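You operate a simulated robot arm through the tools that you are given. There is no shell and no other tool. Be economical: measure what you need, move in short steps, check, and stop when the job is done.

You are at the controls of a simulated two-armed robot. One attempt, no reset.

## Task
Take the big yellow cap and put it on the fourth shelf from the bottom of the narrow rack. Take the big grey cap on the long table and put it away in the foam nest on the trolley. Take the blue pad and put it on the top of the low rack. Put one of the load cards from the right bench on the brochure. Take the white tub on the right bench and put it away on the third shelf from the top of the narrow rack. Take the white bottle labelled "Cleaner" from the low wall shelf and leave it on the cooling rack. Any order will do. Set down upright: white bottle.

Only the result counts: the job must be done as asked and must still hold three seconds after the hand-in. Knocking over, shifting, dropping, spilling or breaking anything else fails it. A push-on lid holds only when it is set on centred and level and pressed home; a screw cap is set on level and turned clockwise until tight.

## Robot
Two 7-joint arms with two-finger parallel grippers on one trunk, on a base that drives. Base frame: it is fixed to the floor where the robot stands at the start and does not move with it; the origin is under the middle of the robot, x ahead of it, y to its left, z up; the surface under the hand at the start is at about z = 78. Lengths are in cm, angles in degrees, forces in N, time in s.
The left shoulder is at the start at [7, 13.4, 112.6], the right one opposite. With the tool pointing down near the work surface each hand reaches from about 10 to 64 cm from the robot's upright axis, wherever it stands, measured 20 degrees to its own side. Places, roughly: big grey cap (4x4x2 cm) [50, 50, 80]; big yellow cap (3x3x2 cm) [50, -10, 80]; blue pad (6x9x3 cm) [40, 100, 80]; brochure [-300, -75, 75]; cooling rack [-210, 330, 80]; foam nest on the trolley [-180, -280, 80]; fourth shelf of the narrow rack [80, -210, 130]; load card [-300, 125, 75]; third shelf of the narrow rack [80, -210, 90]; top of the low rack [50, 180, 80]; white bottle [-375, 250, 100]; white tub [-300, 50, 75]. Payload 1.57 kg a hand.
The TCP of each hand is the grasp point between the finger pads, 3 cm short of the fingertips. In the tool frame z runs along the fingers and y along their closing line. Largest opening 8 cm; finger width 1.7, thickness 1.2; the body of the gripper, 4 by 8.2 cm, starts 8 cm behind the TCP.
Orientation is that of the tool frame in the base frame, as a unit quaternion [x, y, z, w]. With the fingers straight down and closing along the base's y, the tool's x points along the base's -x, its y along +y and its z along -z.

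## Interface
- The arms move only by the tool drive_tool. It takes "left_motion", "right_motion" or both (then of equal length, played together; a hand with none holds still); each is a list of rows, each a list of 3 entries, a list of its own where there are three numbers: the gripper command, from -1 (shut) to 1 (fully open), values between in proportion, then the shift along the tool's x, y, z in units of 50 mm (1.0 is 50 mm), then the turn, a rotation vector about the tool's x, y, z in units of 8 degrees (1.0 is 8 degrees). In form: [[jaw, [tx, ty, tz], [wx, wy, wz]], ...]. A call has 1 to 20 rows; each row shifts and turns the commanded pose from where the row before left it, along the tool's axes as they then stand. A call with a number of a shift or a turn outside -1 to 1 is refused whole. Each row takes 0.2 s and may step no farther than 5 cm and 8.6 degrees from the row before; otherwise, or with a gripper value out of range, the whole call is refused. Where a pose cannot be reached the arm comes as near as it can. A force on the tool above 40 N (or 10 N above the force at the start of the call, whichever is more), or a blocked arm, ends the call early, and 0.2 s more pass. Each finger travels about 15.3 cm/s and halts on what it meets, pressing with about 36 N; the grip force reading is that of the motor and also rises with nothing between the fingers. The clock runs only during rows and for 0.2 s after the last one: add rows that do not move to give the fingers time. The reply holds the time, the measured pose of the TCP, the force on the tool along the base axes, the opening and the grip force, in the units named above and with some noise, with the torque about the TCP (base axes, N m) and any sound that the robot's microphone picked up, and new pictures: "show" is both (left out), scene, wrist or none (wrist: the cameras of the hands that moved).
- Cameras (640 x 400 px; columns grow to the right, rows downward): "scene" is now at [13.2, 1.7, 134.66]; the picture's right is [0.27, -0.96, 0.00], its down [-0.61, -0.17, -0.77] and it looks along [0.74, 0.21, -0.64] (base axes); focal length 289 px, centre (320, 200). "left" rides on the left gripper at [7.2, 0.7, -12.2] in its tool frame; the picture's right is [-0.09, 1.00, 0.00], its down [-0.84, -0.08, -0.54] and it looks along [-0.54, -0.05, 0.84] (tool axes); focal length 238 px, centre (320, 200). "right" rides on the right gripper at [7.2, -0.7, -12.2] in its tool frame; the picture's right is [0.09, 1.00, 0.00], its down [-0.84, 0.08, -0.54] and it looks along [-0.54, 0.05, 0.84] (tool axes); focal length 238 px, centre (320, 200). There is no depth. A picture from a camera that has moved, and an enlarged one, comes with that camera's place and axes in the base frame and with its lens. The place of the scene camera against the robot may be out by one fixed shift of up to 1.2 cm in any direction.
- slide_trunk(by): slides the trunk up (or, below 0, down) by that many cm; the arms and the scene camera ride with it, the base frame stays. It gives what a move gives, with no picture.
- steer(legs): drives the robot by 1 to 6 legs, each [ahead, left, turn to the left] in cm, cm and degrees, along the robot's own axes; the way and the turn of a leg run together, so that a leg with both is an arc; at most 150 cm and 180 degrees a leg. The arms and the cameras ride along, it lands a little off, and it stops where it bumps. It gives what a move gives, and a new picture of the scene camera.
- head_to(pan, tilt): turns the head with the scene camera to pan (to the left, within 86 degrees either way) and tilt (down, from -29 to 69), counted from straight ahead of the robot. It gives what a move gives, and a new picture of the scene camera.
- zoom(camera, box): a new picture of the part [left, top, right, bottom] of that camera's present view, enlarged. The clock stands still meanwhile.
- close_job(): hands the job in; it is judged then, once.

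Go step by step. Nothing tells you exact positions but the pictures and the camera data: compare them with the known pose of the tool, close in by small moves and look again before you grip or let go. The budget is 186 turns and 260 pictures, counting those below and the enlarged ones. Unless the task says otherwise, let go and move clear before handing in.

The tools are called after "Request:" by a JSON object that holds its "name" and its "arguments". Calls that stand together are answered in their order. drive_tool: Moves the arms, as the interface text tells. Its arguments: {"type":"object","properties":{"left_motion":{"type":"array"},"right_motion":{"type":"array"},"show":{"type":"string","enum":["both","scene","wrist","none"]}},"required":[]} The other tools are called the same way: slide_trunk (by) slides the trunk up or down; steer (legs) drives the base; head_to (pan, tilt) turns the head that bears the scene camera; zoom (camera, box) takes an enlarged picture of a part of a camera's view; close_job () hands the job in.

At the start:

```text
t: 0.0
left_tool_pos: [38.91, 37.38, 108.25]
left_ee_rot: [0.001, 1.0, 0.001, 0.0]
left_wrist_force: [-0.1, -0.8, 0.1]
left_moment: [0.01, -0.01, 0.02]
left_width: 8.01
left_grasp_force: 0.0
right_tool_pos: [38.84, 2.74, 108.2]
right_ee_rot: [0.0, 1.0, 0.001, -0.001]
right_wrist_force: [0.1, 0.0, -0.7]
right_moment: [0.01, 0.01, 0.0]
right_width: 8.02
right_grasp_force: 0.0
trunk travel left (down, up): [-70.0, 24.0]
robot x, y, heading: [-0.25, 0.13, -0.0]
head pan, tilt: [15.8, 39.6]
```

scene: 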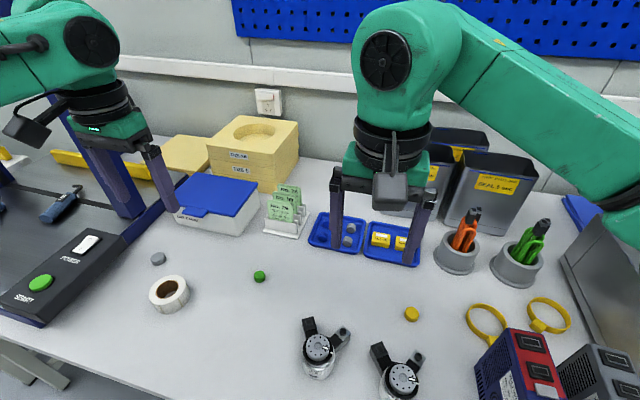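
right: 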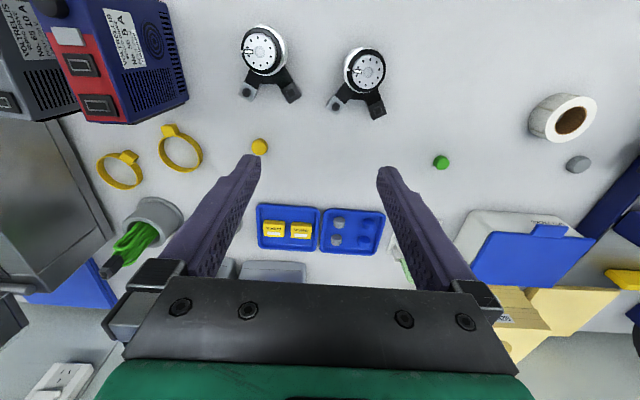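
left: 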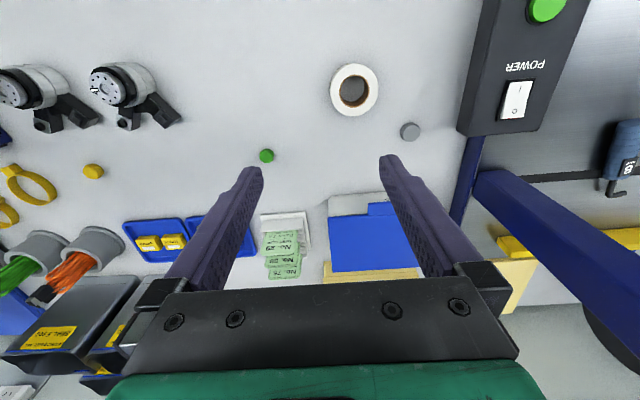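

The yellow cap is at about [47.7, -7.5] and the grey cap at about [45.3, 52.5], both on the long table. I'll hover the right hand over the yellow cap and the left hand over the grey one.

Request:
{"name": "drive_tool", "arguments": {"left_motion": [[1, [-0.256, 0.604, 0.64], [0, 0, 0]], [1, [-0.256, 0.604, 0.64], [0, 0, 0]], [1, [-0.256, 0.604, 0.64], [0, 0, 0]], [1, [-0.256, 0.604, 0.64], [0, 0, 0]], [1, [-0.256, 0.604, 0.64], [0, 0, 0]], [1, [0, 0, 0], [0, 0, 0]]], "right_motion": [[1, [-0.354, -0.408, 0.64], [0, 0, 0]], [1, [-0.354, -0.408, 0.64], [0, 0, 0]], [1, [-0.354, -0.408, 0.64], [0, 0, 0]], [1, [-0.354, -0.408, 0.64], [0, 0, 0]], [1, [-0.354, -0.408, 0.64], [0, 0, 0]], [1, [0, 0, 0], [0, 0, 0]]], "show": "wrist"}}

```text
t: 1.4
left_tool_pos: [45.24, 52.57, 92.22]
left_ee_rot: [-0.001, 1.0, -0.002, 0.001]
left_wrist_force: [-0.1, -0.2, 0.5]
left_moment: [-0.04, -0.01, -0.01]
left_width: 7.98
left_grasp_force: 0.1
right_tool_pos: [47.4, -7.67, 91.92]
right_ee_rot: [0.0, 1.0, 0.0, 0.0]
right_wrist_force: [-0.1, -0.2, 0.3]
right_moment: [-0.02, 0.0, 0.0]
right_width: 7.98
right_grasp_force: 0.0
trunk travel left (down, up): [-70.0, 24.0]
robot x, y, heading: [0.05, -0.48, -0.1]
head pan, tilt: [15.8, 39.6]
camera right: at [40.26, -8.21, 104.1], right [-0.09, 1.0, 0.0], down [0.84, 0.08, 0.54], along [0.54, 0.05, -0.84], focal length 238 px, centre (320, 200)
camera left: at [37.9, 53.34, 104.44], right [0.09, 1.0, 0.0], down [0.84, -0.08, 0.54], along [0.54, -0.05, -0.84], focal length 238 px, centre (320, 200)
```

right: 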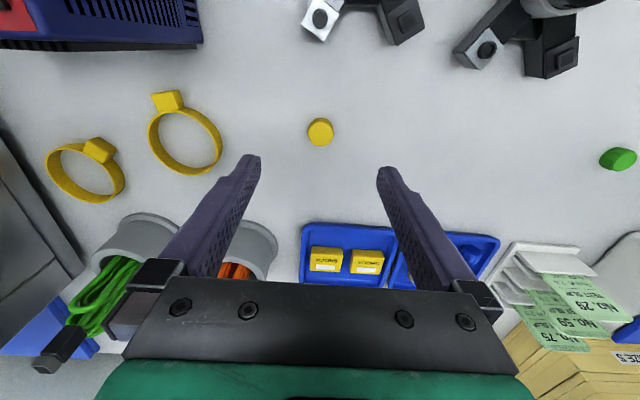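
left: 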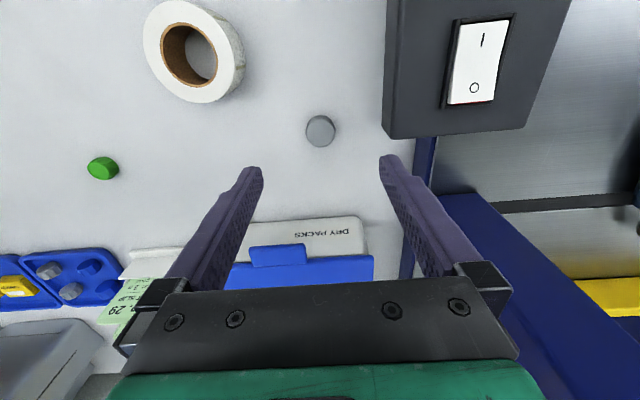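

Both hands are centred. I'll narrow the left jaw to stay clear of the power box, then lower both hands and grip.

Request:
{"name": "drive_tool", "arguments": {"left_motion": [[0.375, [0, 0.03, 0], [0, 0, 0]], [0.375, [0, 0, 0.8], [0, 0, 0]], [0.375, [0, 0, 0.8], [0, 0, 0]], [0.375, [0, 0, 0.57], [0, 0, 0]], [0.375, [0, 0, 0], [0, 0, 0]], [-1, [0, 0, 0], [0, 0, 0]], [-1, [0, 0, 0], [0, 0, 0]], [-1, [0, 0, 0], [0, 0, 0]]], "right_motion": [[0.375, [-0.06, 0.03, 0], [0, 0, 0]], [0.375, [0, 0, 0.8], [0, 0, 0]], [0.375, [0, 0, 0.8], [0, 0, 0]], [0.375, [0, 0, 0.51], [0, 0, 0]], [0.375, [0, 0, 0], [0, 0, 0]], [-1, [0, 0, 0], [0, 0, 0]], [-1, [0, 0, 0], [0, 0, 0]], [-1, [0, 0, 0], [0, 0, 0]]], "show": "wrist"}}

```text
t: 3.2
left_tool_pos: [45.44, 52.43, 82.38]
left_ee_rot: [0.0, 1.0, 0.0, 0.0]
left_wrist_force: [0.1, -0.2, 0.0]
left_moment: [0.0, -0.01, -0.01]
left_width: 2.81
left_grasp_force: 36.5
left hand out of reach, approached as far as the arm can: row 4
right_tool_pos: [47.8, -7.14, 81.57]
right_ee_rot: [0.0, 1.0, -0.001, -0.001]
right_wrist_force: [0.0, 0.5, 0.1]
right_moment: [0.02, -0.01, 0.01]
right_width: 2.31
right_grasp_force: 35.6
trunk travel left (down, up): [-70.0, 24.0]
robot x, y, heading: [0.21, 0.01, -0.1]
head pan, tilt: [15.8, 39.6]
camera right: at [40.64, -7.87, 93.81], right [-0.09, 1.0, 0.0], down [0.84, 0.08, 0.54], along [0.54, 0.05, -0.84], focal length 238 px, centre (320, 200)
camera left: at [37.97, 53.26, 94.6], right [0.09, 1.0, 0.0], down [0.84, -0.08, 0.54], along [0.54, -0.05, -0.84], focal length 238 px, centre (320, 200)
```

right: 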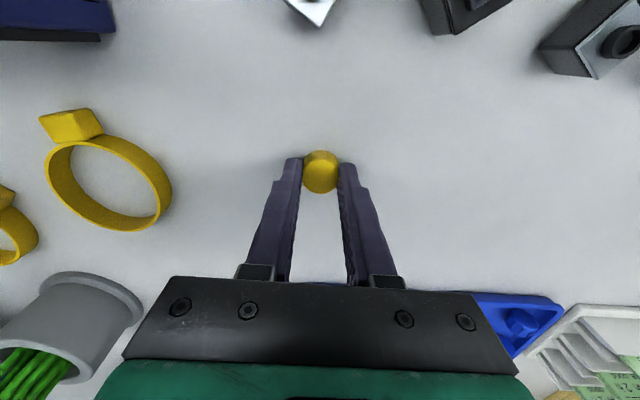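
left: 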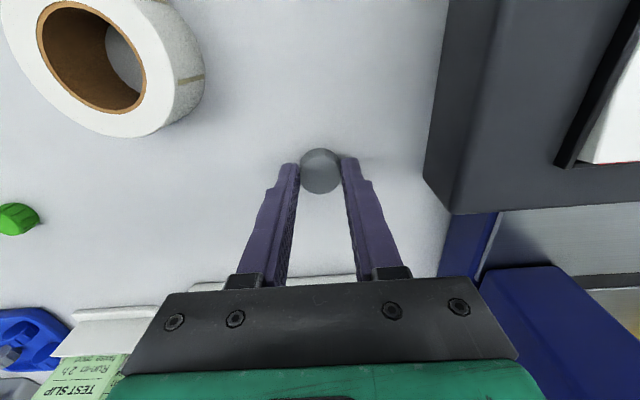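

Both caps are gripped, but the left hand ran out of reach and its grip is shallow. I'll lift the right one, release the left, drop the trunk a little and regrip lower.

Request:
{"name": "drive_tool", "arguments": {"left_motion": [[0.1, [0, 0, 0], [0, 0, 0]], [0.1, [0, 0, 0], [0, 0, 0]], [0.1, [0, 0, 0], [0, 0, 0]]], "right_motion": [[-1, [0, 0, -0.5], [0, 0, 0]], [-1, [0, 0, -0.8], [0, 0, 0]], [-1, [0, 0, -0.8], [0, 0, 0]]], "show": "none"}}

Request:
{"name": "slide_trunk", "arguments": {"by": -1.1}}

```text
t: 4.0
left_tool_pos: [45.34, 52.53, 82.39]
left_ee_rot: [-0.001, 1.0, 0.0, 0.0]
left_wrist_force: [0.3, -0.2, 0.0]
left_moment: [0.0, 0.03, -0.01]
left_width: 4.38
left_grasp_force: 0.1
right_tool_pos: [47.96, -7.1, 92.22]
right_ee_rot: [0.0, 1.0, 0.0, 0.0]
right_wrist_force: [0.4, -0.2, -0.7]
right_moment: [-0.01, 0.02, -0.01]
right_width: 2.3
right_grasp_force: 35.6
trunk travel left (down, up): [-70.0, 24.0]
robot x, y, heading: [0.14, -0.45, 0.2]
head pan, tilt: [15.8, 39.6]
```

```text
t: 4.6
left_tool_pos: [45.37, 52.53, 81.25]
left_ee_rot: [0.0, 1.0, -0.001, 0.001]
left_wrist_force: [-0.2, -0.6, -0.3]
left_moment: [0.01, 0.02, 0.0]
left_width: 4.38
left_grasp_force: 0.1
right_tool_pos: [48.05, -7.22, 91.24]
right_ee_rot: [0.0, 1.0, 0.0, -0.001]
right_wrist_force: [0.6, 0.0, 0.5]
right_moment: [-0.03, -0.01, 0.0]
right_width: 2.29
right_grasp_force: 35.9
trunk travel left (down, up): [-68.9, 25.1]
robot x, y, heading: [-0.19, -0.13, -0.2]
head pan, tilt: [15.8, 39.6]
```

The left tips are now near the table top. I'll grip the grey cap and lift both hands.

Request:
{"name": "drive_tool", "arguments": {"left_motion": [[-1, [0, 0, 0], [0, 0, 0]], [-1, [0, 0, 0], [0, 0, 0]], [-1, [0, 0, 0], [0, 0, 0]], [-1, [0, 0, -0.6], [0, 0, 0]], [-1, [0, 0, -0.9], [0, 0, 0]], [-1, [0, 0, -0.9], [0, 0, 0]], [-1, [0.3, 0, -0.9], [0, 0, 0]], [-1, [0.9, 0, 0], [0, 0, 0]], [-1, [0.9, 0, 0], [0, 0, 0]]], "right_motion": [[-1, [0, 0, 0], [0, 0, 0]], [-1, [0, 0, 0], [0, 0, 0]], [-1, [0, 0, 0], [0, 0, 0]], [-1, [0, 0, 0], [0, 0, 0]], [-1, [0, 0, -0.5], [0, 0, 0]], [-1, [0, 0, -0.5], [0, 0, 0]], [-1, [0.9, 0, 0], [0, 0, 0]], [-1, [0.9, 0, 0], [0, 0, 0]], [-1, [0.9, 0, 0], [0, 0, 0]]], "show": "wrist"}}

Request:
{"name": "head_to", "arguments": {"pan": -80, "tilt": 10}}

```text
t: 6.6
left_tool_pos: [34.92, 52.31, 97.69]
left_ee_rot: [0.0, 1.0, 0.001, 0.0]
left_wrist_force: [-0.2, 0.1, 0.3]
left_moment: [-0.02, -0.04, -0.05]
left_width: 2.77
left_grasp_force: 36.2
right_tool_pos: [34.58, -7.31, 96.23]
right_ee_rot: [0.0, 1.0, 0.001, 0.0]
right_wrist_force: [-0.4, -0.5, -0.6]
right_moment: [0.04, -0.02, 0.05]
right_width: 2.27
right_grasp_force: 35.3
trunk travel left (down, up): [-68.9, 25.1]
robot x, y, heading: [-0.21, -0.14, 0.0]
head pan, tilt: [15.8, 39.6]
camera right: at [27.34, -7.94, 108.56], right [-0.09, 1.0, 0.0], down [0.84, 0.08, 0.54], along [0.54, 0.05, -0.84], focal length 238 px, centre (320, 200)
camera left: at [27.54, 53.08, 109.99], right [0.09, 1.0, 0.0], down [0.84, -0.08, 0.54], along [0.54, -0.05, -0.84], focal length 238 px, centre (320, 200)
```

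right: 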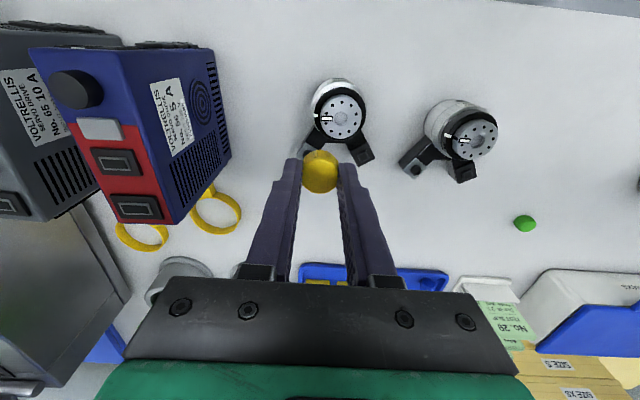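
left: 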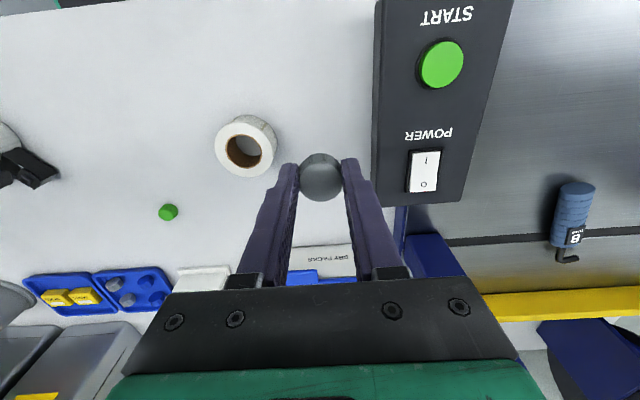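

```text
t: 8.3
left_tool_pos: [35.06, 52.33, 97.6]
left_ee_rot: [0.0, 1.0, 0.0, 0.0]
left_wrist_force: [0.2, -0.1, 0.1]
left_moment: [0.01, 0.0, 0.02]
left_width: 2.81
left_grasp_force: 35.6
right_tool_pos: [34.63, -7.34, 96.33]
right_ee_rot: [0.0, 1.0, 0.0, -0.001]
right_wrist_force: [0.2, -0.1, 0.0]
right_moment: [0.01, -0.03, 0.0]
right_width: 2.28
right_grasp_force: 35.3
trunk travel left (down, up): [-68.9, 25.1]
robot x, y, heading: [-0.02, -0.02, 0.4]
head pan, tilt: [-80.0, 10.0]
camera scene: at [6.63, -9.77, 138.28], right [-0.98, -0.17, 0.0], down [-0.03, 0.17, -0.98], along [0.17, -0.97, -0.17], focal length 289 px, centre (320, 200)
```

scene: 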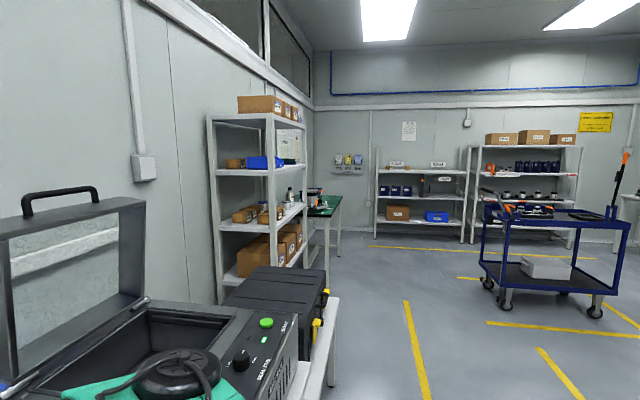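

Both caps are held securely. The narrow rack stands against the right part of the front wall and the trolley is at about [-150, -290]. I'll back off and drive across to face the narrow rack.

Request:
{"name": "steer", "arguments": {"legs": [[-50, 0, 0], [0, -105, 0], [0, -105, 0]]}}

Request:
{"name": "head_to", "arguments": {"pan": 0, "tilt": 12}}

```text
t: 21.1
left_tool_pos: [-14.33, -154.67, 97.78]
left_ee_rot: [0.005, 1.0, 0.0, 0.0]
left_wrist_force: [0.2, 0.6, 0.3]
left_moment: [0.01, 0.03, -0.01]
left_width: 2.75
left_grasp_force: 36.0
right_tool_pos: [-15.3, -214.36, 96.13]
right_ee_rot: [0.006, 1.0, 0.0, -0.002]
right_wrist_force: [0.7, 0.6, -0.1]
right_moment: [0.01, 0.0, 0.04]
right_width: 2.31
right_grasp_force: 35.2
trunk travel left (down, up): [-68.9, 25.1]
robot x, y, heading: [-49.8, -207.05, -0.7]
head pan, tilt: [-80.0, 10.0]
camera scene: at [-43.29, -216.5, 138.28], right [-0.99, -0.16, 0.0], down [-0.03, 0.17, -0.98], along [0.16, -0.97, -0.17], focal length 289 px, centre (320, 200)
```

scene: 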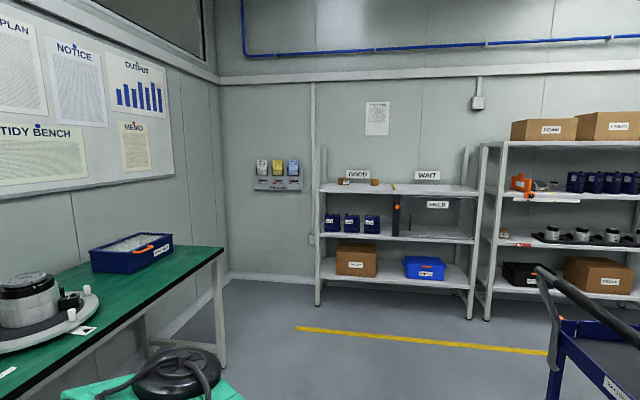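

```text
t: 22.6
left_tool_pos: [-14.24, -154.78, 97.82]
left_ee_rot: [0.005, 1.0, 0.0, 0.0]
left_wrist_force: [0.0, -0.4, -0.2]
left_moment: [0.0, 0.02, -0.02]
left_width: 2.78
left_grasp_force: 36.1
right_tool_pos: [-15.33, -214.39, 96.29]
right_ee_rot: [0.006, 1.0, 0.0, -0.001]
right_wrist_force: [0.4, 0.8, -0.1]
right_moment: [0.0, -0.04, -0.01]
right_width: 2.29
right_grasp_force: 35.2
trunk travel left (down, up): [-68.9, 25.1]
robot x, y, heading: [-50.06, -206.68, -0.5]
head pan, tilt: [0.0, 12.0]
camera scene: at [-35.49, -207.46, 137.96], right [-0.01, -1.0, 0.0], down [-0.21, 0.0, -0.98], along [0.98, -0.01, -0.21], focal length 289 px, centre (320, 200)
```

scene: 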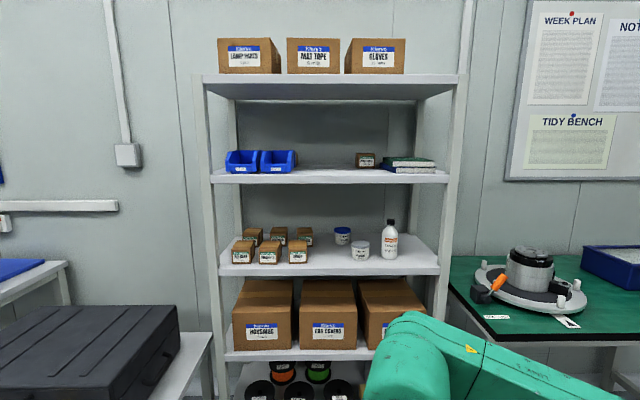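

The narrow rack has five shelves. The fourth from the bottom (blue bins) is at z≈128 and the third from the top (small boxes) at z≈90. I'll raise the trunk, tilt the right tool forward so it fits between the shelves, tuck the left arm in, and move closer.

Request:
{"name": "slide_trunk", "arguments": {"by": 20}}

Request:
{"name": "drive_tool", "arguments": {"left_motion": [[-1, [0, -0.7, 0], [0, 0, 0]], [-1, [0, -0.7, 0], [0, 0, 0]], [-1, [0, -0.7, 0], [0, 0, 0]], [-1, [0, -0.7, 0], [0, 0, 0]], [-1, [0, -0.7, 0], [0, 0, 0]], [-1, [0, -0.7, 0], [0, 0, 0]], [-1, [0, 0, 0], [0, 0, 0]], [-1, [0, 0, 0], [0, 0, 0]], [-1, [0, 0, 0], [0, 0, 0]], [-1, [0, 0, 0], [0, 0, 0]], [-1, [0, 0, 0], [0, 0, 0]], [-1, [0, 0, 0], [0, 0, 0]]], "right_motion": [[-1, [0, 0, 0], [0, -1, 0]], [-1, [0, 0, 0], [0, -1, 0]], [-1, [0, 0, 0], [0, -1, 0]], [-1, [0, 0, 0], [0, -1, 0]], [-1, [0, 0, 0], [0, -1, 0]], [-1, [0, 0, 0], [0, -1, 0]], [-1, [-0.7, 0, -0.64], [0, 0, 0]], [-1, [-0.7, 0, -0.64], [0, 0, 0]], [-1, [-0.7, 0, -0.64], [0, 0, 0]], [-1, [-0.7, 0, -0.64], [0, 0, 0]], [-1, [-0.7, 0, -0.64], [0, 0, 0]], [-1, [0, 0, 0], [0, 0, 0]]], "show": "none"}}

Request:
{"name": "steer", "arguments": {"legs": [[30, -9, 0.7]]}}

```text
t: 24.8
left_tool_pos: [-14.24, -154.75, 117.76]
left_ee_rot: [0.006, 1.0, 0.0, 0.0]
left_wrist_force: [0.2, -0.6, 0.0]
left_moment: [-0.01, -0.04, -0.01]
left_width: 2.81
left_grasp_force: 36.2
right_tool_pos: [-15.22, -214.33, 116.33]
right_ee_rot: [0.005, 1.0, 0.0, -0.001]
right_wrist_force: [0.0, 0.0, -0.2]
right_moment: [-0.05, 0.01, -0.02]
right_width: 2.29
right_grasp_force: 36.0
trunk travel left (down, up): [-88.9, 5.1]
robot x, y, heading: [-50.02, -206.95, -0.4]
head pan, tilt: [0.0, 12.0]
```

```text
t: 27.4
left_tool_pos: [-14.39, -175.51, 117.67]
left_ee_rot: [0.005, 1.0, 0.0, 0.0]
left_wrist_force: [0.5, -1.0, -0.5]
left_moment: [-0.02, 0.0, -0.03]
left_width: 2.87
left_grasp_force: 36.0
right_tool_pos: [-13.49, -214.47, 139.85]
right_ee_rot: [0.004, 0.927, -0.002, 0.374]
right_wrist_force: [0.1, 0.2, -0.5]
right_moment: [0.01, 0.02, 0.02]
right_width: 2.31
right_grasp_force: 35.1
right hand out of reach, approached as far as the arm can: row 6
trunk travel left (down, up): [-88.9, 5.1]
robot x, y, heading: [-49.81, -206.68, -0.6]
head pan, tilt: [0.0, 12.0]
```

```text
t: 29.6
left_tool_pos: [16.04, -184.23, 117.79]
left_ee_rot: [0.004, 1.0, 0.0, 0.0]
left_wrist_force: [-0.2, 0.6, 0.4]
left_moment: [0.0, 0.01, -0.02]
left_width: 2.86
left_grasp_force: 36.3
right_tool_pos: [16.95, -223.32, 139.96]
right_ee_rot: [0.002, 0.927, 0.0, 0.375]
right_wrist_force: [-0.1, -0.3, -0.7]
right_moment: [0.02, -0.05, -0.04]
right_width: 2.31
right_grasp_force: 35.5
trunk travel left (down, up): [-88.9, 5.1]
robot x, y, heading: [-18.84, -215.6, -0.4]
head pan, tilt: [0.0, 12.0]
camera scene: at [-4.9, -216.34, 157.99], right [-0.01, -1.0, 0.0], down [-0.21, 0.0, -0.98], along [0.98, -0.01, -0.21], focal length 289 px, centre (320, 200)
```

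scene: 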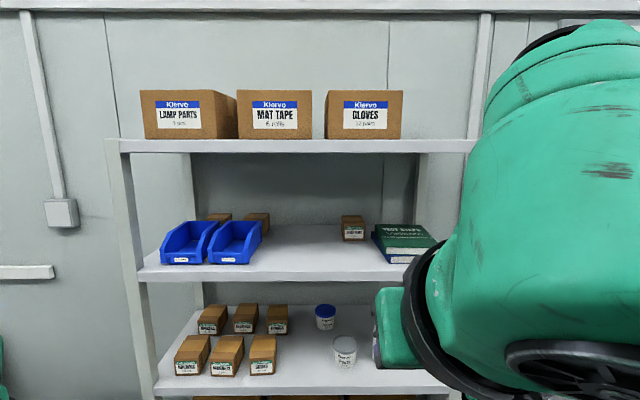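

The fourth shelf's front edge is at about x=60 with its surface at z≈126.5, and there's a free spot at y≈-212. I'll drive closer, stopping short of the rack.

Request:
{"name": "steer", "arguments": {"legs": [[30, 0, 0.4]]}}

Request:
{"name": "head_to", "arguments": {"pan": 0, "tilt": 35}}

```text
t: 31.6
left_tool_pos: [45.12, -184.19, 117.84]
left_ee_rot: [-0.001, 1.0, 0.0, 0.001]
left_wrist_force: [-1.2, -0.2, -0.5]
left_moment: [-0.01, -0.02, -0.01]
left_width: 2.83
left_grasp_force: 36.4
right_tool_pos: [46.36, -223.13, 140.05]
right_ee_rot: [-0.001, 0.927, 0.001, 0.376]
right_wrist_force: [0.3, -1.0, 0.5]
right_moment: [0.0, 0.0, 0.03]
right_width: 2.29
right_grasp_force: 35.2
trunk travel left (down, up): [-88.9, 5.1]
robot x, y, heading: [10.15, -215.54, 0.3]
head pan, tilt: [0.0, 12.0]
camera scene: at [24.33, -216.39, 157.99], right [0.0, -1.0, 0.0], down [-0.21, 0.0, -0.98], along [0.98, 0.0, -0.21], focal length 289 px, centre (320, 200)
```

scene: 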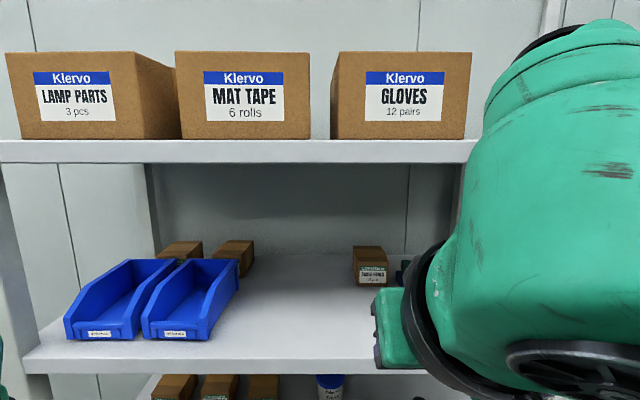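

```text
t: 32.5
left_tool_pos: [45.29, -184.15, 117.76]
left_ee_rot: [-0.001, 1.0, 0.0, 0.0]
left_wrist_force: [-0.2, -0.8, -0.7]
left_moment: [0.01, 0.04, -0.03]
left_width: 2.88
left_grasp_force: 36.0
right_tool_pos: [46.8, -223.14, 139.91]
right_ee_rot: [-0.001, 0.927, 0.001, 0.374]
right_wrist_force: [0.0, -0.3, -0.3]
right_moment: [0.0, 0.0, 0.0]
right_width: 2.28
right_grasp_force: 35.4
trunk travel left (down, up): [-88.9, 5.1]
robot x, y, heading: [10.21, -215.69, -0.1]
head pan, tilt: [0.0, 35.0]
camera scene: at [24.25, -216.39, 154.26], right [0.0, -1.0, 0.0], down [-0.57, 0.0, -0.82], along [0.82, 0.0, -0.57], focal length 289 px, centre (320, 200)
```

scene: 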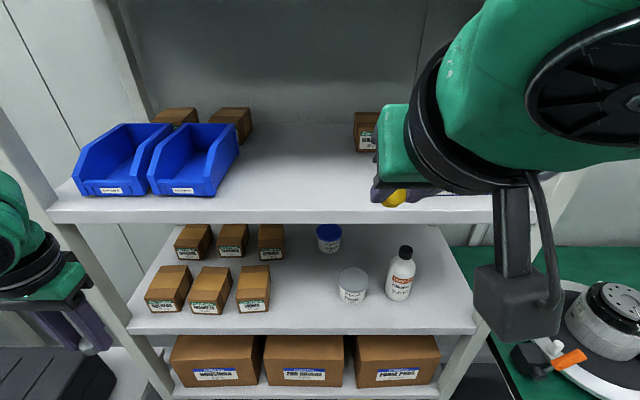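

I have the geometry now: shelf edge x≈63, surface z≈126, clearance above to ≈154. I'll move the right hand in over the free area.

Request:
{"name": "drive_tool", "arguments": {"right_motion": [[-1, [-0.348, 0.404, 0.728], [0, 0, 0]], [-1, [-0.348, 0.404, 0.728], [0, 0, 0]], [-1, [-0.348, 0.404, 0.728], [0, 0, 0]], [-1, [-0.348, 0.404, 0.728], [0, 0, 0]], [-1, [-0.348, 0.404, 0.728], [0, 0, 0]], [-1, [0, 0, 0], [0, 0, 0]]]}}

```text
t: 33.9
left_tool_pos: [45.24, -184.09, 117.75]
left_ee_rot: [-0.001, 1.0, 0.0, 0.0]
left_wrist_force: [-0.2, -1.2, 0.4]
left_moment: [0.04, 0.0, 0.03]
left_width: 2.86
left_grasp_force: 35.8
right_tool_pos: [65.6, -212.88, 132.99]
right_ee_rot: [-0.001, 0.927, 0.0, 0.374]
right_wrist_force: [0.3, -0.1, 0.4]
right_moment: [0.0, 0.03, 0.01]
right_width: 2.28
right_grasp_force: 35.8
trunk travel left (down, up): [-88.9, 5.1]
robot x, y, heading: [9.99, -215.73, -0.1]
head pan, tilt: [0.0, 35.0]
camera scene: at [24.09, -216.43, 154.27], right [0.0, -1.0, 0.0], down [-0.57, 0.0, -0.82], along [0.82, 0.0, -0.57], focal length 289 px, centre (320, 200)
camera right: at [51.97, -213.63, 136.79], right [-0.07, 1.0, -0.06], down [0.23, 0.08, 0.97], along [0.97, 0.05, -0.23], focal length 238 px, centre (320, 200)
```

scene: 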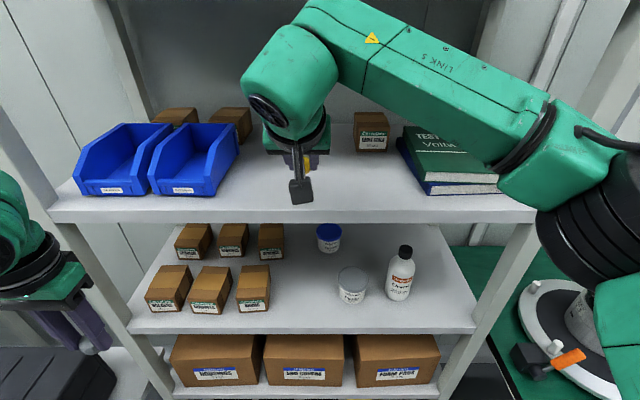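
right: 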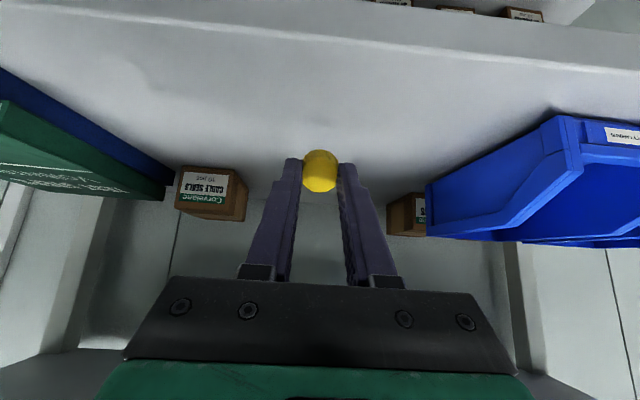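

The cap is over clear shelf with its edge about 5 cm in. I'll lower it by 2.4 cm.

Request:
{"name": "drive_tool", "arguments": {"right_motion": [[-1, [0.167, 0, 0.173], [0, 0, 0]], [-1, [0.167, 0, 0.173], [0, 0, 0]], [-1, [0, 0, 0], [0, 0, 0]]], "show": "wrist"}}

Request:
{"name": "zoom", "arguments": {"camera": "scene", "box": [240, 120, 380, 220]}}

```text
t: 34.6
left_tool_pos: [45.3, -184.18, 117.73]
left_ee_rot: [-0.001, 1.0, 0.0, 0.0]
left_wrist_force: [-0.6, -0.6, -0.5]
left_moment: [-0.02, 0.01, -0.01]
left_width: 2.87
left_grasp_force: 36.7
right_tool_pos: [65.53, -213.03, 130.56]
right_ee_rot: [-0.001, 0.927, 0.0, 0.374]
right_wrist_force: [-0.4, -0.1, 0.5]
right_moment: [-0.02, -0.01, -0.01]
right_width: 2.27
right_grasp_force: 35.0
trunk travel left (down, up): [-88.9, 5.1]
robot x, y, heading: [10.28, -216.05, -0.0]
head pan, tilt: [0.0, 35.0]
camera right: at [51.85, -213.75, 134.31], right [-0.07, 1.0, -0.06], down [0.23, 0.08, 0.97], along [0.97, 0.05, -0.23], focal length 238 px, centre (320, 200)
```

right: 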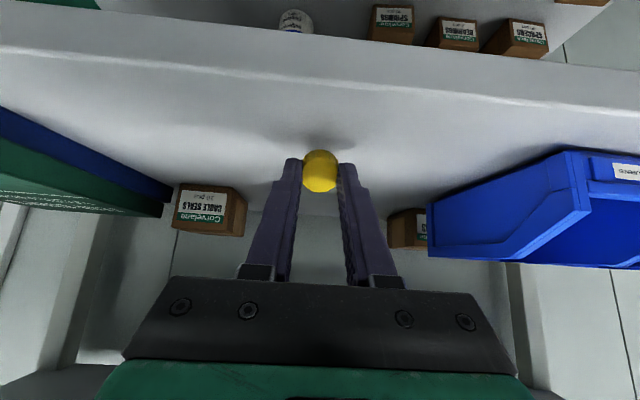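

```text
4.00 times, centred on (310, 170) of scene
camera zoom: at [24.08, -216.42, 154.27], right [0.0, -1.0, 0.0], down [-0.57, 0.0, -0.82], along [0.82, 0.0, -0.57], focal length 1156 px, centre (360, 320)
```

zoom: 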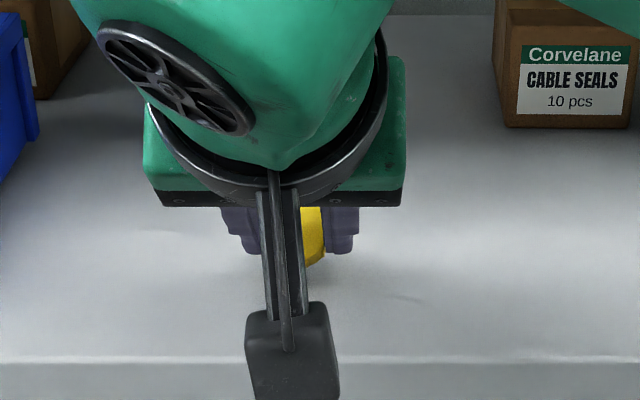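

It isn't touching yet, so I'll ease down in small steps while watching the force.

Request:
{"name": "drive_tool", "arguments": {"right_motion": [[-1, [0.042, 0, 0.043], [0, 0, 0]], [-1, [0.042, 0, 0.043], [0, 0, 0]], [-1, [0.042, 0, 0.043], [0, 0, 0]], [-1, [0, 0, 0], [0, 0, 0]]], "show": "wrist"}}

```text
t: 35.6
left_tool_pos: [45.37, -184.14, 117.76]
left_ee_rot: [-0.002, 1.0, 0.0, 0.0]
left_wrist_force: [0.3, 0.3, -0.2]
left_moment: [0.01, 0.0, 0.04]
left_width: 2.85
left_grasp_force: 35.7
right_tool_pos: [65.6, -212.97, 129.52]
right_ee_rot: [-0.001, 0.927, 0.001, 0.374]
right_wrist_force: [-0.1, -0.5, 2.0]
right_moment: [-0.04, -0.04, -0.02]
right_width: 2.27
right_grasp_force: 35.3
trunk travel left (down, up): [-88.9, 5.1]
robot x, y, heading: [10.22, -215.77, 0.2]
head pan, tilt: [0.0, 35.0]
camera right: at [51.93, -213.73, 133.33], right [-0.07, 1.0, -0.06], down [0.23, 0.08, 0.97], along [0.97, 0.05, -0.23], focal length 238 px, centre (320, 200)
```

right: 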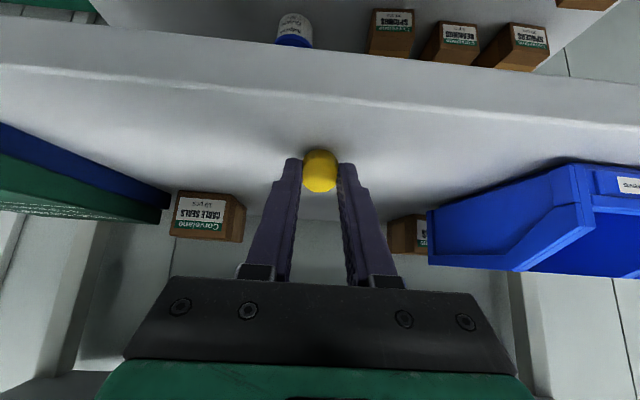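

Request:
{"name": "drive_tool", "arguments": {"right_motion": [[-1, [0.035, 0, 0.036], [0, 0, 0]], [-1, [0, 0, 0], [0, 0, 0]]], "show": "none"}}

```text
t: 36.2
left_tool_pos: [45.16, -184.08, 117.85]
left_ee_rot: [-0.001, 1.0, 0.0, 0.001]
left_wrist_force: [0.6, -1.1, -0.6]
left_moment: [-0.01, 0.0, -0.02]
left_width: 2.85
left_grasp_force: 36.1
right_tool_pos: [65.53, -213.06, 129.54]
right_ee_rot: [-0.001, 0.926, 0.002, 0.377]
right_wrist_force: [3.2, -0.5, 15.9]
right_moment: [-0.04, -0.43, -0.08]
right_width: 2.31
right_grasp_force: 35.6
trunk travel left (down, up): [-88.9, 5.1]
robot x, y, heading: [10.28, -215.6, 0.1]
head pan, tilt: [0.0, 35.0]
```

Contact confirmed. I'll ease the pressure and open the jaw.

Request:
{"name": "drive_tool", "arguments": {"right_motion": [[-1, [-0.03, 0, -0.03], [0, 0, 0]], [-1, [0, 0, 0], [0, 0, 0]], [-0.3, [0, 0, 0], [0, 0, 0]], [0, [0, 0, 0], [0, 0, 0]], [0, [0, 0, 0], [0, 0, 0]], [0, [0, 0, 0], [0, 0, 0]]], "show": "wrist"}}

```text
t: 37.6
left_tool_pos: [45.26, -184.1, 117.74]
left_ee_rot: [-0.002, 1.0, 0.0, 0.001]
left_wrist_force: [0.7, 0.1, 0.1]
left_moment: [-0.02, 0.0, -0.01]
left_width: 2.86
left_grasp_force: 36.3
right_tool_pos: [65.56, -213.03, 129.48]
right_ee_rot: [-0.001, 0.927, 0.0, 0.374]
right_wrist_force: [-0.3, 0.8, -0.7]
right_moment: [-0.01, -0.04, -0.02]
right_width: 4.0
right_grasp_force: 0.0
trunk travel left (down, up): [-88.9, 5.1]
robot x, y, heading: [10.24, -216.04, 0.2]
head pan, tilt: [0.0, 35.0]
camera right: at [51.94, -213.71, 133.24], right [-0.07, 1.0, -0.06], down [0.23, 0.08, 0.97], along [0.97, 0.05, -0.23], focal length 238 px, centre (320, 200)
```

right: 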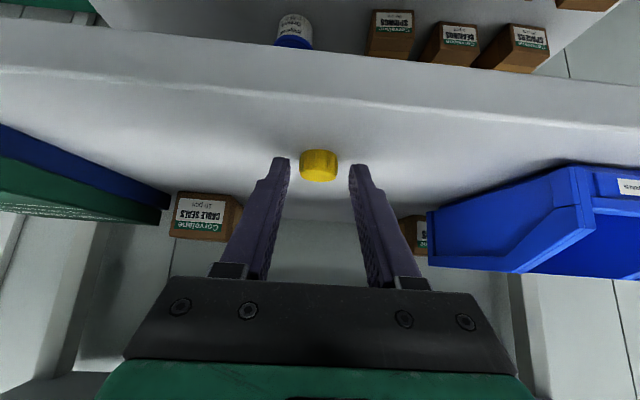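

The yellow cap sits flat on the fourth shelf. I'll retract the right hand, then drive to the trolley with the grey cap.

Request:
{"name": "drive_tool", "arguments": {"right_motion": [[0, [0, 0, -0.5], [0, 0, 0]], [0, [0, 0, -0.9], [0, 0, 0]], [0, [0, 0, -0.9], [0, 0, 0]], [0, [0, 0, -0.9], [0, 0, 0]], [0, [0, 0, -0.9], [0, 0, 0]], [0, [0, 0, 0], [0, 0, 0]]], "show": "scene"}}

Request:
{"name": "steer", "arguments": {"legs": [[-60, 40, 0], [0, 0, -90]]}}

```text
t: 39.0
left_tool_pos: [45.29, -184.16, 117.77]
left_ee_rot: [-0.001, 1.0, 0.0, 0.0]
left_wrist_force: [0.0, -0.6, 0.1]
left_moment: [0.02, 0.01, 0.03]
left_width: 2.83
left_grasp_force: 36.4
right_tool_pos: [51.1, -213.01, 144.48]
right_ee_rot: [0.0, 0.928, 0.001, 0.373]
right_wrist_force: [0.5, -0.2, -0.1]
right_moment: [0.0, 0.02, 0.0]
right_width: 4.02
right_grasp_force: 0.0
trunk travel left (down, up): [-88.9, 5.1]
robot x, y, heading: [10.71, -216.11, 0.2]
head pan, tilt: [0.0, 35.0]
camera scene: at [24.18, -216.4, 154.26], right [0.0, -1.0, 0.0], down [-0.57, 0.0, -0.82], along [0.82, 0.0, -0.57], focal length 289 px, centre (320, 200)
```

scene: 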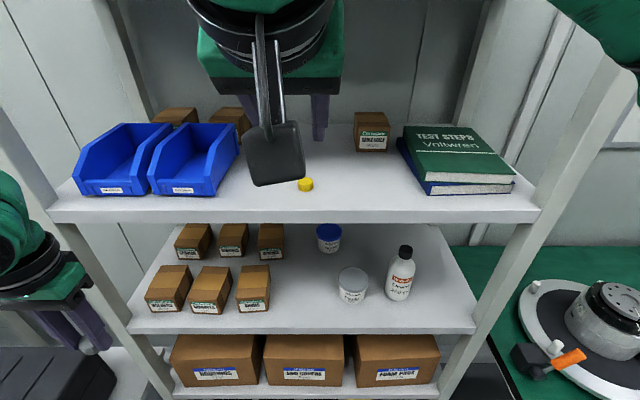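

```text
t: 46.8
left_tool_pos: [-17.95, -210.88, 117.69]
left_ee_rot: [0.703, 0.711, 0.0, 0.0]
left_wrist_force: [0.1, 0.5, -0.2]
left_moment: [-0.02, 0.01, 0.01]
left_width: 2.84
left_grasp_force: 35.7
right_tool_pos: [-46.69, -216.97, 144.47]
right_ee_rot: [0.652, 0.659, -0.264, 0.267]
right_wrist_force: [0.7, -0.5, 0.5]
right_moment: [0.02, 0.01, 0.03]
right_width: 3.99
right_grasp_force: 0.1
trunk travel left (down, up): [-88.9, 5.1]
robot x, y, heading: [-49.65, -175.87, -89.3]
head pan, tilt: [0.0, 35.0]
camera scene: at [-49.64, -190.53, 154.27], right [-1.0, -0.01, 0.0], down [-0.01, 0.57, -0.82], along [0.01, -0.82, -0.57], focal length 289 px, centre (320, 200)
```

scene: 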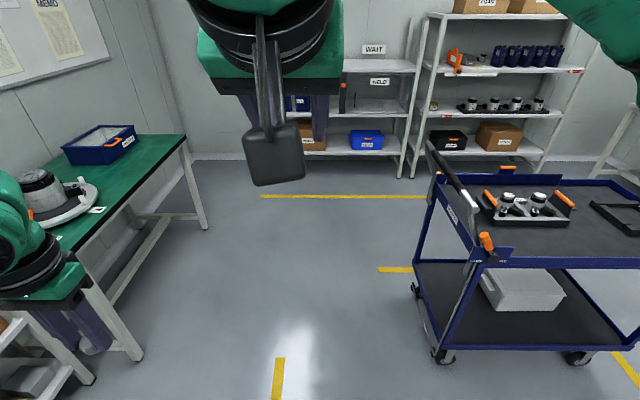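

The yellow cap is on its shelf. The trolley is to the right with its handle at the near left end. I'll straighten the right hand and drive sideways to the trolley.

Request:
{"name": "drive_tool", "arguments": {"right_motion": [[0, [0, -0.5, 0], [0, 0.92, 0]], [0, [0, -0.5, 0], [0, 0.92, 0]], [0, [0, -0.5, 0], [0, 0.92, 0]], [0, [0, -0.5, 0], [0, 0.92, 0]], [0, [0, -0.5, 0], [0, 0.92, 0]], [0, [0, -0.5, 0], [0, 0.9, 0]], [0, [0.7, 0, 0.4], [0, 0, 0]], [0, [0.7, 0, 0.6], [0, 0, 0]]], "show": "none"}}

Request:
{"name": "steer", "arguments": {"legs": [[0, -125, -0.7]]}}

```text
t: 48.6
left_tool_pos: [-18.17, -210.76, 117.83]
left_ee_rot: [0.703, 0.711, 0.001, 0.0]
left_wrist_force: [0.4, 0.3, -0.4]
left_moment: [0.02, -0.04, -0.01]
left_width: 2.85
left_grasp_force: 36.0
right_tool_pos: [-62.03, -209.97, 139.37]
right_ee_rot: [0.704, 0.711, 0.002, 0.001]
right_wrist_force: [0.4, 1.1, 0.2]
right_moment: [0.0, -0.02, 0.0]
right_width: 3.99
right_grasp_force: 0.1
trunk travel left (down, up): [-88.9, 5.1]
robot x, y, heading: [-49.97, -176.04, -89.2]
head pan, tilt: [0.0, 35.0]
```

```text
t: 55.0
left_tool_pos: [-145.71, -211.58, 117.69]
left_ee_rot: [0.709, 0.705, 0.0, 0.0]
left_wrist_force: [0.8, 0.1, 0.2]
left_moment: [0.01, 0.02, 0.0]
left_width: 2.85
left_grasp_force: 35.6
right_tool_pos: [-189.6, -210.25, 139.43]
right_ee_rot: [0.709, 0.706, 0.0, -0.001]
right_wrist_force: [0.3, -0.4, 0.6]
right_moment: [0.01, 0.03, 0.0]
right_width: 4.0
right_grasp_force: 0.0
trunk travel left (down, up): [-88.9, 5.1]
robot x, y, heading: [-177.36, -176.34, -90.3]
head pan, tilt: [0.0, 35.0]
camera scene: at [-177.12, -190.84, 154.27], right [-1.0, 0.01, 0.0], down [0.0, 0.57, -0.82], along [0.0, -0.82, -0.57], focal length 289 px, centre (320, 200)
```

scene: 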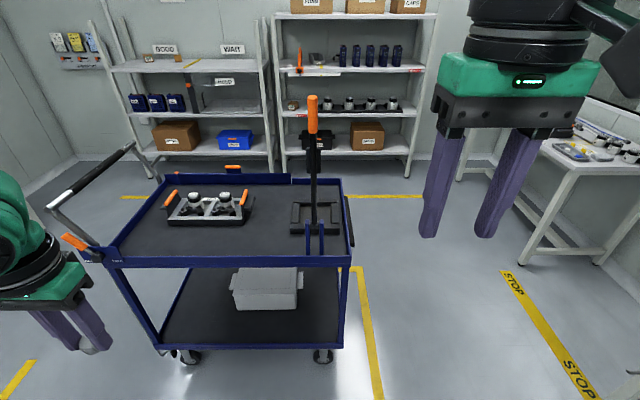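

The trolley is in view now. I'll zoom in to identify the foam nest.

Request:
{"name": "zoom", "arguments": {"camera": "scene", "box": [100, 90, 380, 265]}}

```text
2.29 times, centred on (240, 178) of scene
camera zoom: at [-177.12, -190.84, 154.27], right [-1.0, 0.01, 0.0], down [0.0, 0.57, -0.82], along [0.0, -0.82, -0.57], focal length 660 px, centre (503, 251)
```

zoom: 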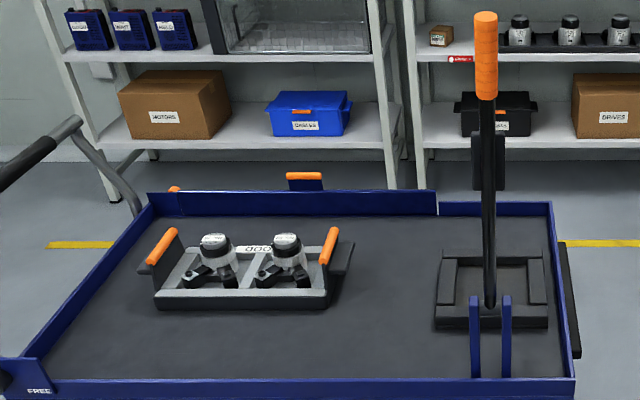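

The foam nest appears to be the dark frame at about [-175, -282], with a tall orange-handled lever beside it. I'll move nearer and look straight at it.

Request:
{"name": "steer", "arguments": {"legs": [[40, -14, 0.3]]}}

Request:
{"name": "head_to", "arguments": {"pan": 12, "tilt": 50}}

Request:
{"name": "zoom", "arguments": {"camera": "scene", "box": [200, 100, 440, 250]}}

```text
t: 57.6
left_tool_pos: [-159.18, -250.99, 117.72]
left_ee_rot: [0.705, 0.709, -0.001, 0.0]
left_wrist_force: [0.6, 0.0, 0.2]
left_moment: [0.01, -0.05, -0.01]
left_width: 2.83
left_grasp_force: 35.6
right_tool_pos: [-203.21, -249.84, 139.55]
right_ee_rot: [0.706, 0.708, 0.0, 0.001]
right_wrist_force: [0.0, -0.1, 0.4]
right_moment: [0.02, 0.01, 0.02]
right_width: 4.01
right_grasp_force: 0.1
trunk travel left (down, up): [-88.9, 5.1]
robot x, y, heading: [-191.04, -216.2, -89.7]
head pan, tilt: [0.0, 35.0]
camera scene: at [-190.86, -230.41, 154.29], right [-1.0, 0.0, 0.0], down [0.0, 0.57, -0.82], along [0.0, -0.82, -0.57], focal length 289 px, centre (320, 200)
```

scene: 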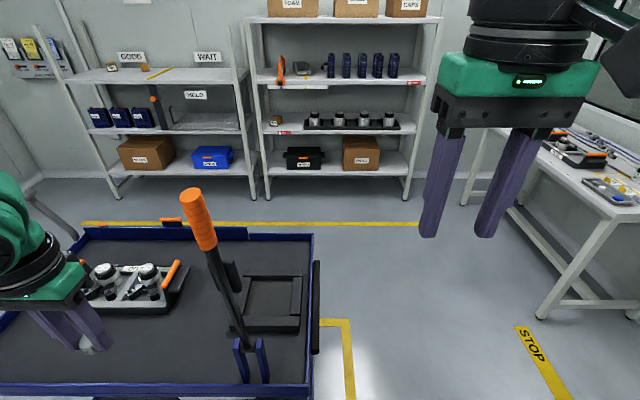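

```text
t: 58.3
left_tool_pos: [-159.24, -250.97, 117.67]
left_ee_rot: [0.706, 0.708, 0.0, 0.0]
left_wrist_force: [-0.2, 0.3, -0.1]
left_moment: [0.0, 0.0, 0.02]
left_width: 2.86
left_grasp_force: 36.3
right_tool_pos: [-203.21, -250.21, 139.45]
right_ee_rot: [0.706, 0.709, 0.0, 0.0]
right_wrist_force: [0.2, -0.1, 1.0]
right_moment: [-0.02, 0.02, 0.0]
right_width: 4.01
right_grasp_force: 0.1
trunk travel left (down, up): [-88.9, 5.1]
robot x, y, heading: [-191.35, -215.9, -89.6]
head pan, tilt: [12.0, 50.0]
camera scene: at [-189.36, -229.4, 152.1], right [-0.98, -0.21, 0.0], down [-0.16, 0.75, -0.64], along [0.14, -0.63, -0.77], focal length 289 px, centre (320, 200)
```

scene: 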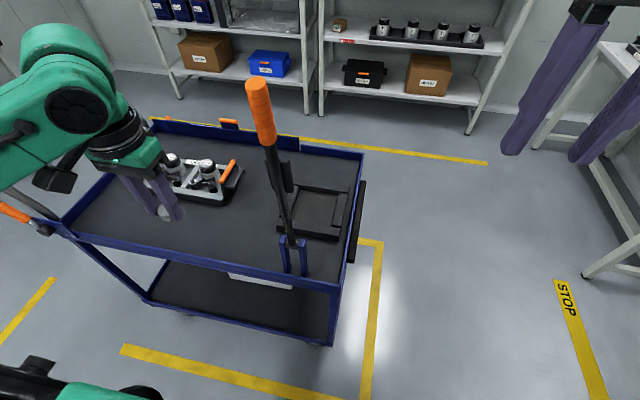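

```text
2.67 times, centred on (320, 175) of scene
camera zoom: at [-189.36, -229.4, 152.1], right [-0.98, -0.21, 0.0], down [-0.16, 0.75, -0.64], along [0.14, -0.63, -0.77], focal length 770 px, centre (320, 267)
```

zoom: 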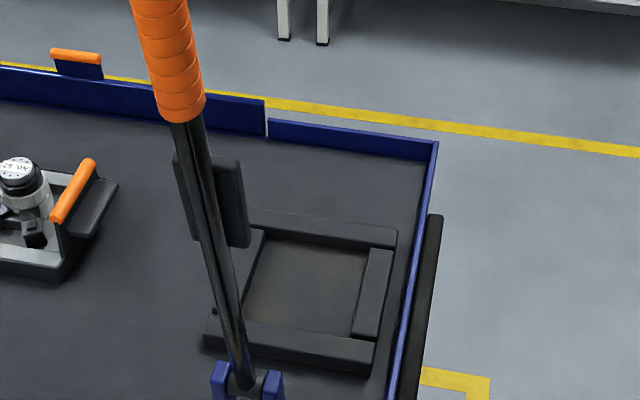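

The nest's interior is about 13 cm across, centred near [-175, -285, 80]. A vertical lever at about [-173, -268] is in the way from this side, so I'll go around and approach from the trolley's -x end, facing +x.

Request:
{"name": "steer", "arguments": {"legs": [[0, -65, 0], [0, 0, 90], [0, -84, 0], [20, 0, -0.3]]}}

Request:
{"name": "head_to", "arguments": {"pan": 10, "tilt": 50}}

```text
t: 71.2
left_tool_pos: [-201.95, -269.21, 117.9]
left_ee_rot: [-0.004, 1.0, 0.0, 0.002]
left_wrist_force: [-0.6, 0.2, -0.4]
left_moment: [-0.01, -0.03, -0.01]
left_width: 2.86
left_grasp_force: 36.1
right_tool_pos: [-202.92, -313.29, 139.48]
right_ee_rot: [-0.004, 1.0, 0.0, 0.002]
right_wrist_force: [0.1, 0.1, 0.2]
right_moment: [-0.05, -0.05, -0.02]
right_width: 3.99
right_grasp_force: 0.0
trunk travel left (down, up): [-88.9, 5.1]
robot x, y, heading: [-236.68, -301.19, 0.4]
head pan, tilt: [12.0, 50.0]
camera scene: at [-224.42, -300.0, 152.14], right [0.21, -0.98, 0.0], down [-0.75, -0.16, -0.65], along [0.63, 0.14, -0.76], focal length 289 px, centre (320, 200)
```

scene: 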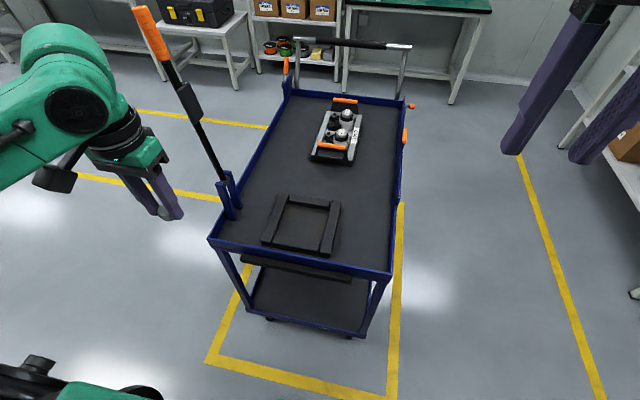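

```text
t: 71.8
left_tool_pos: [-201.86, -269.3, 117.88]
left_ee_rot: [-0.003, 1.0, -0.001, 0.001]
left_wrist_force: [-0.1, -0.8, 0.2]
left_moment: [-0.02, 0.01, -0.03]
left_width: 2.84
left_grasp_force: 36.5
right_tool_pos: [-202.62, -313.2, 139.33]
right_ee_rot: [-0.003, 1.0, 0.0, 0.002]
right_wrist_force: [-0.1, -0.9, 0.5]
right_moment: [0.0, 0.02, 0.01]
right_width: 4.0
right_grasp_force: 0.1
trunk travel left (down, up): [-88.9, 5.1]
robot x, y, heading: [-236.71, -301.45, 0.5]
head pan, tilt: [10.0, 50.0]
camera scene: at [-224.06, -300.29, 152.11], right [0.18, -0.98, 0.0], down [-0.75, -0.14, -0.64], along [0.63, 0.12, -0.77], focal length 289 px, centre (320, 200)
```

scene: 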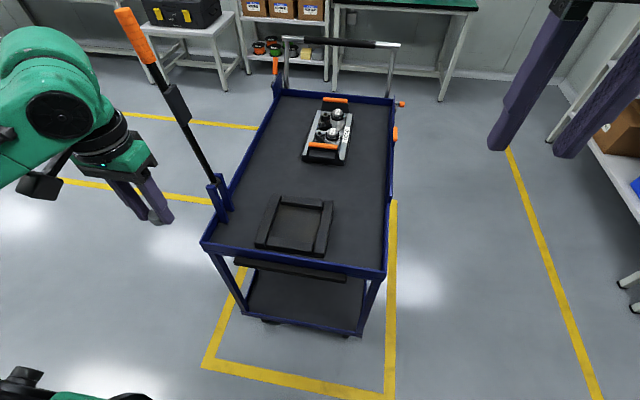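

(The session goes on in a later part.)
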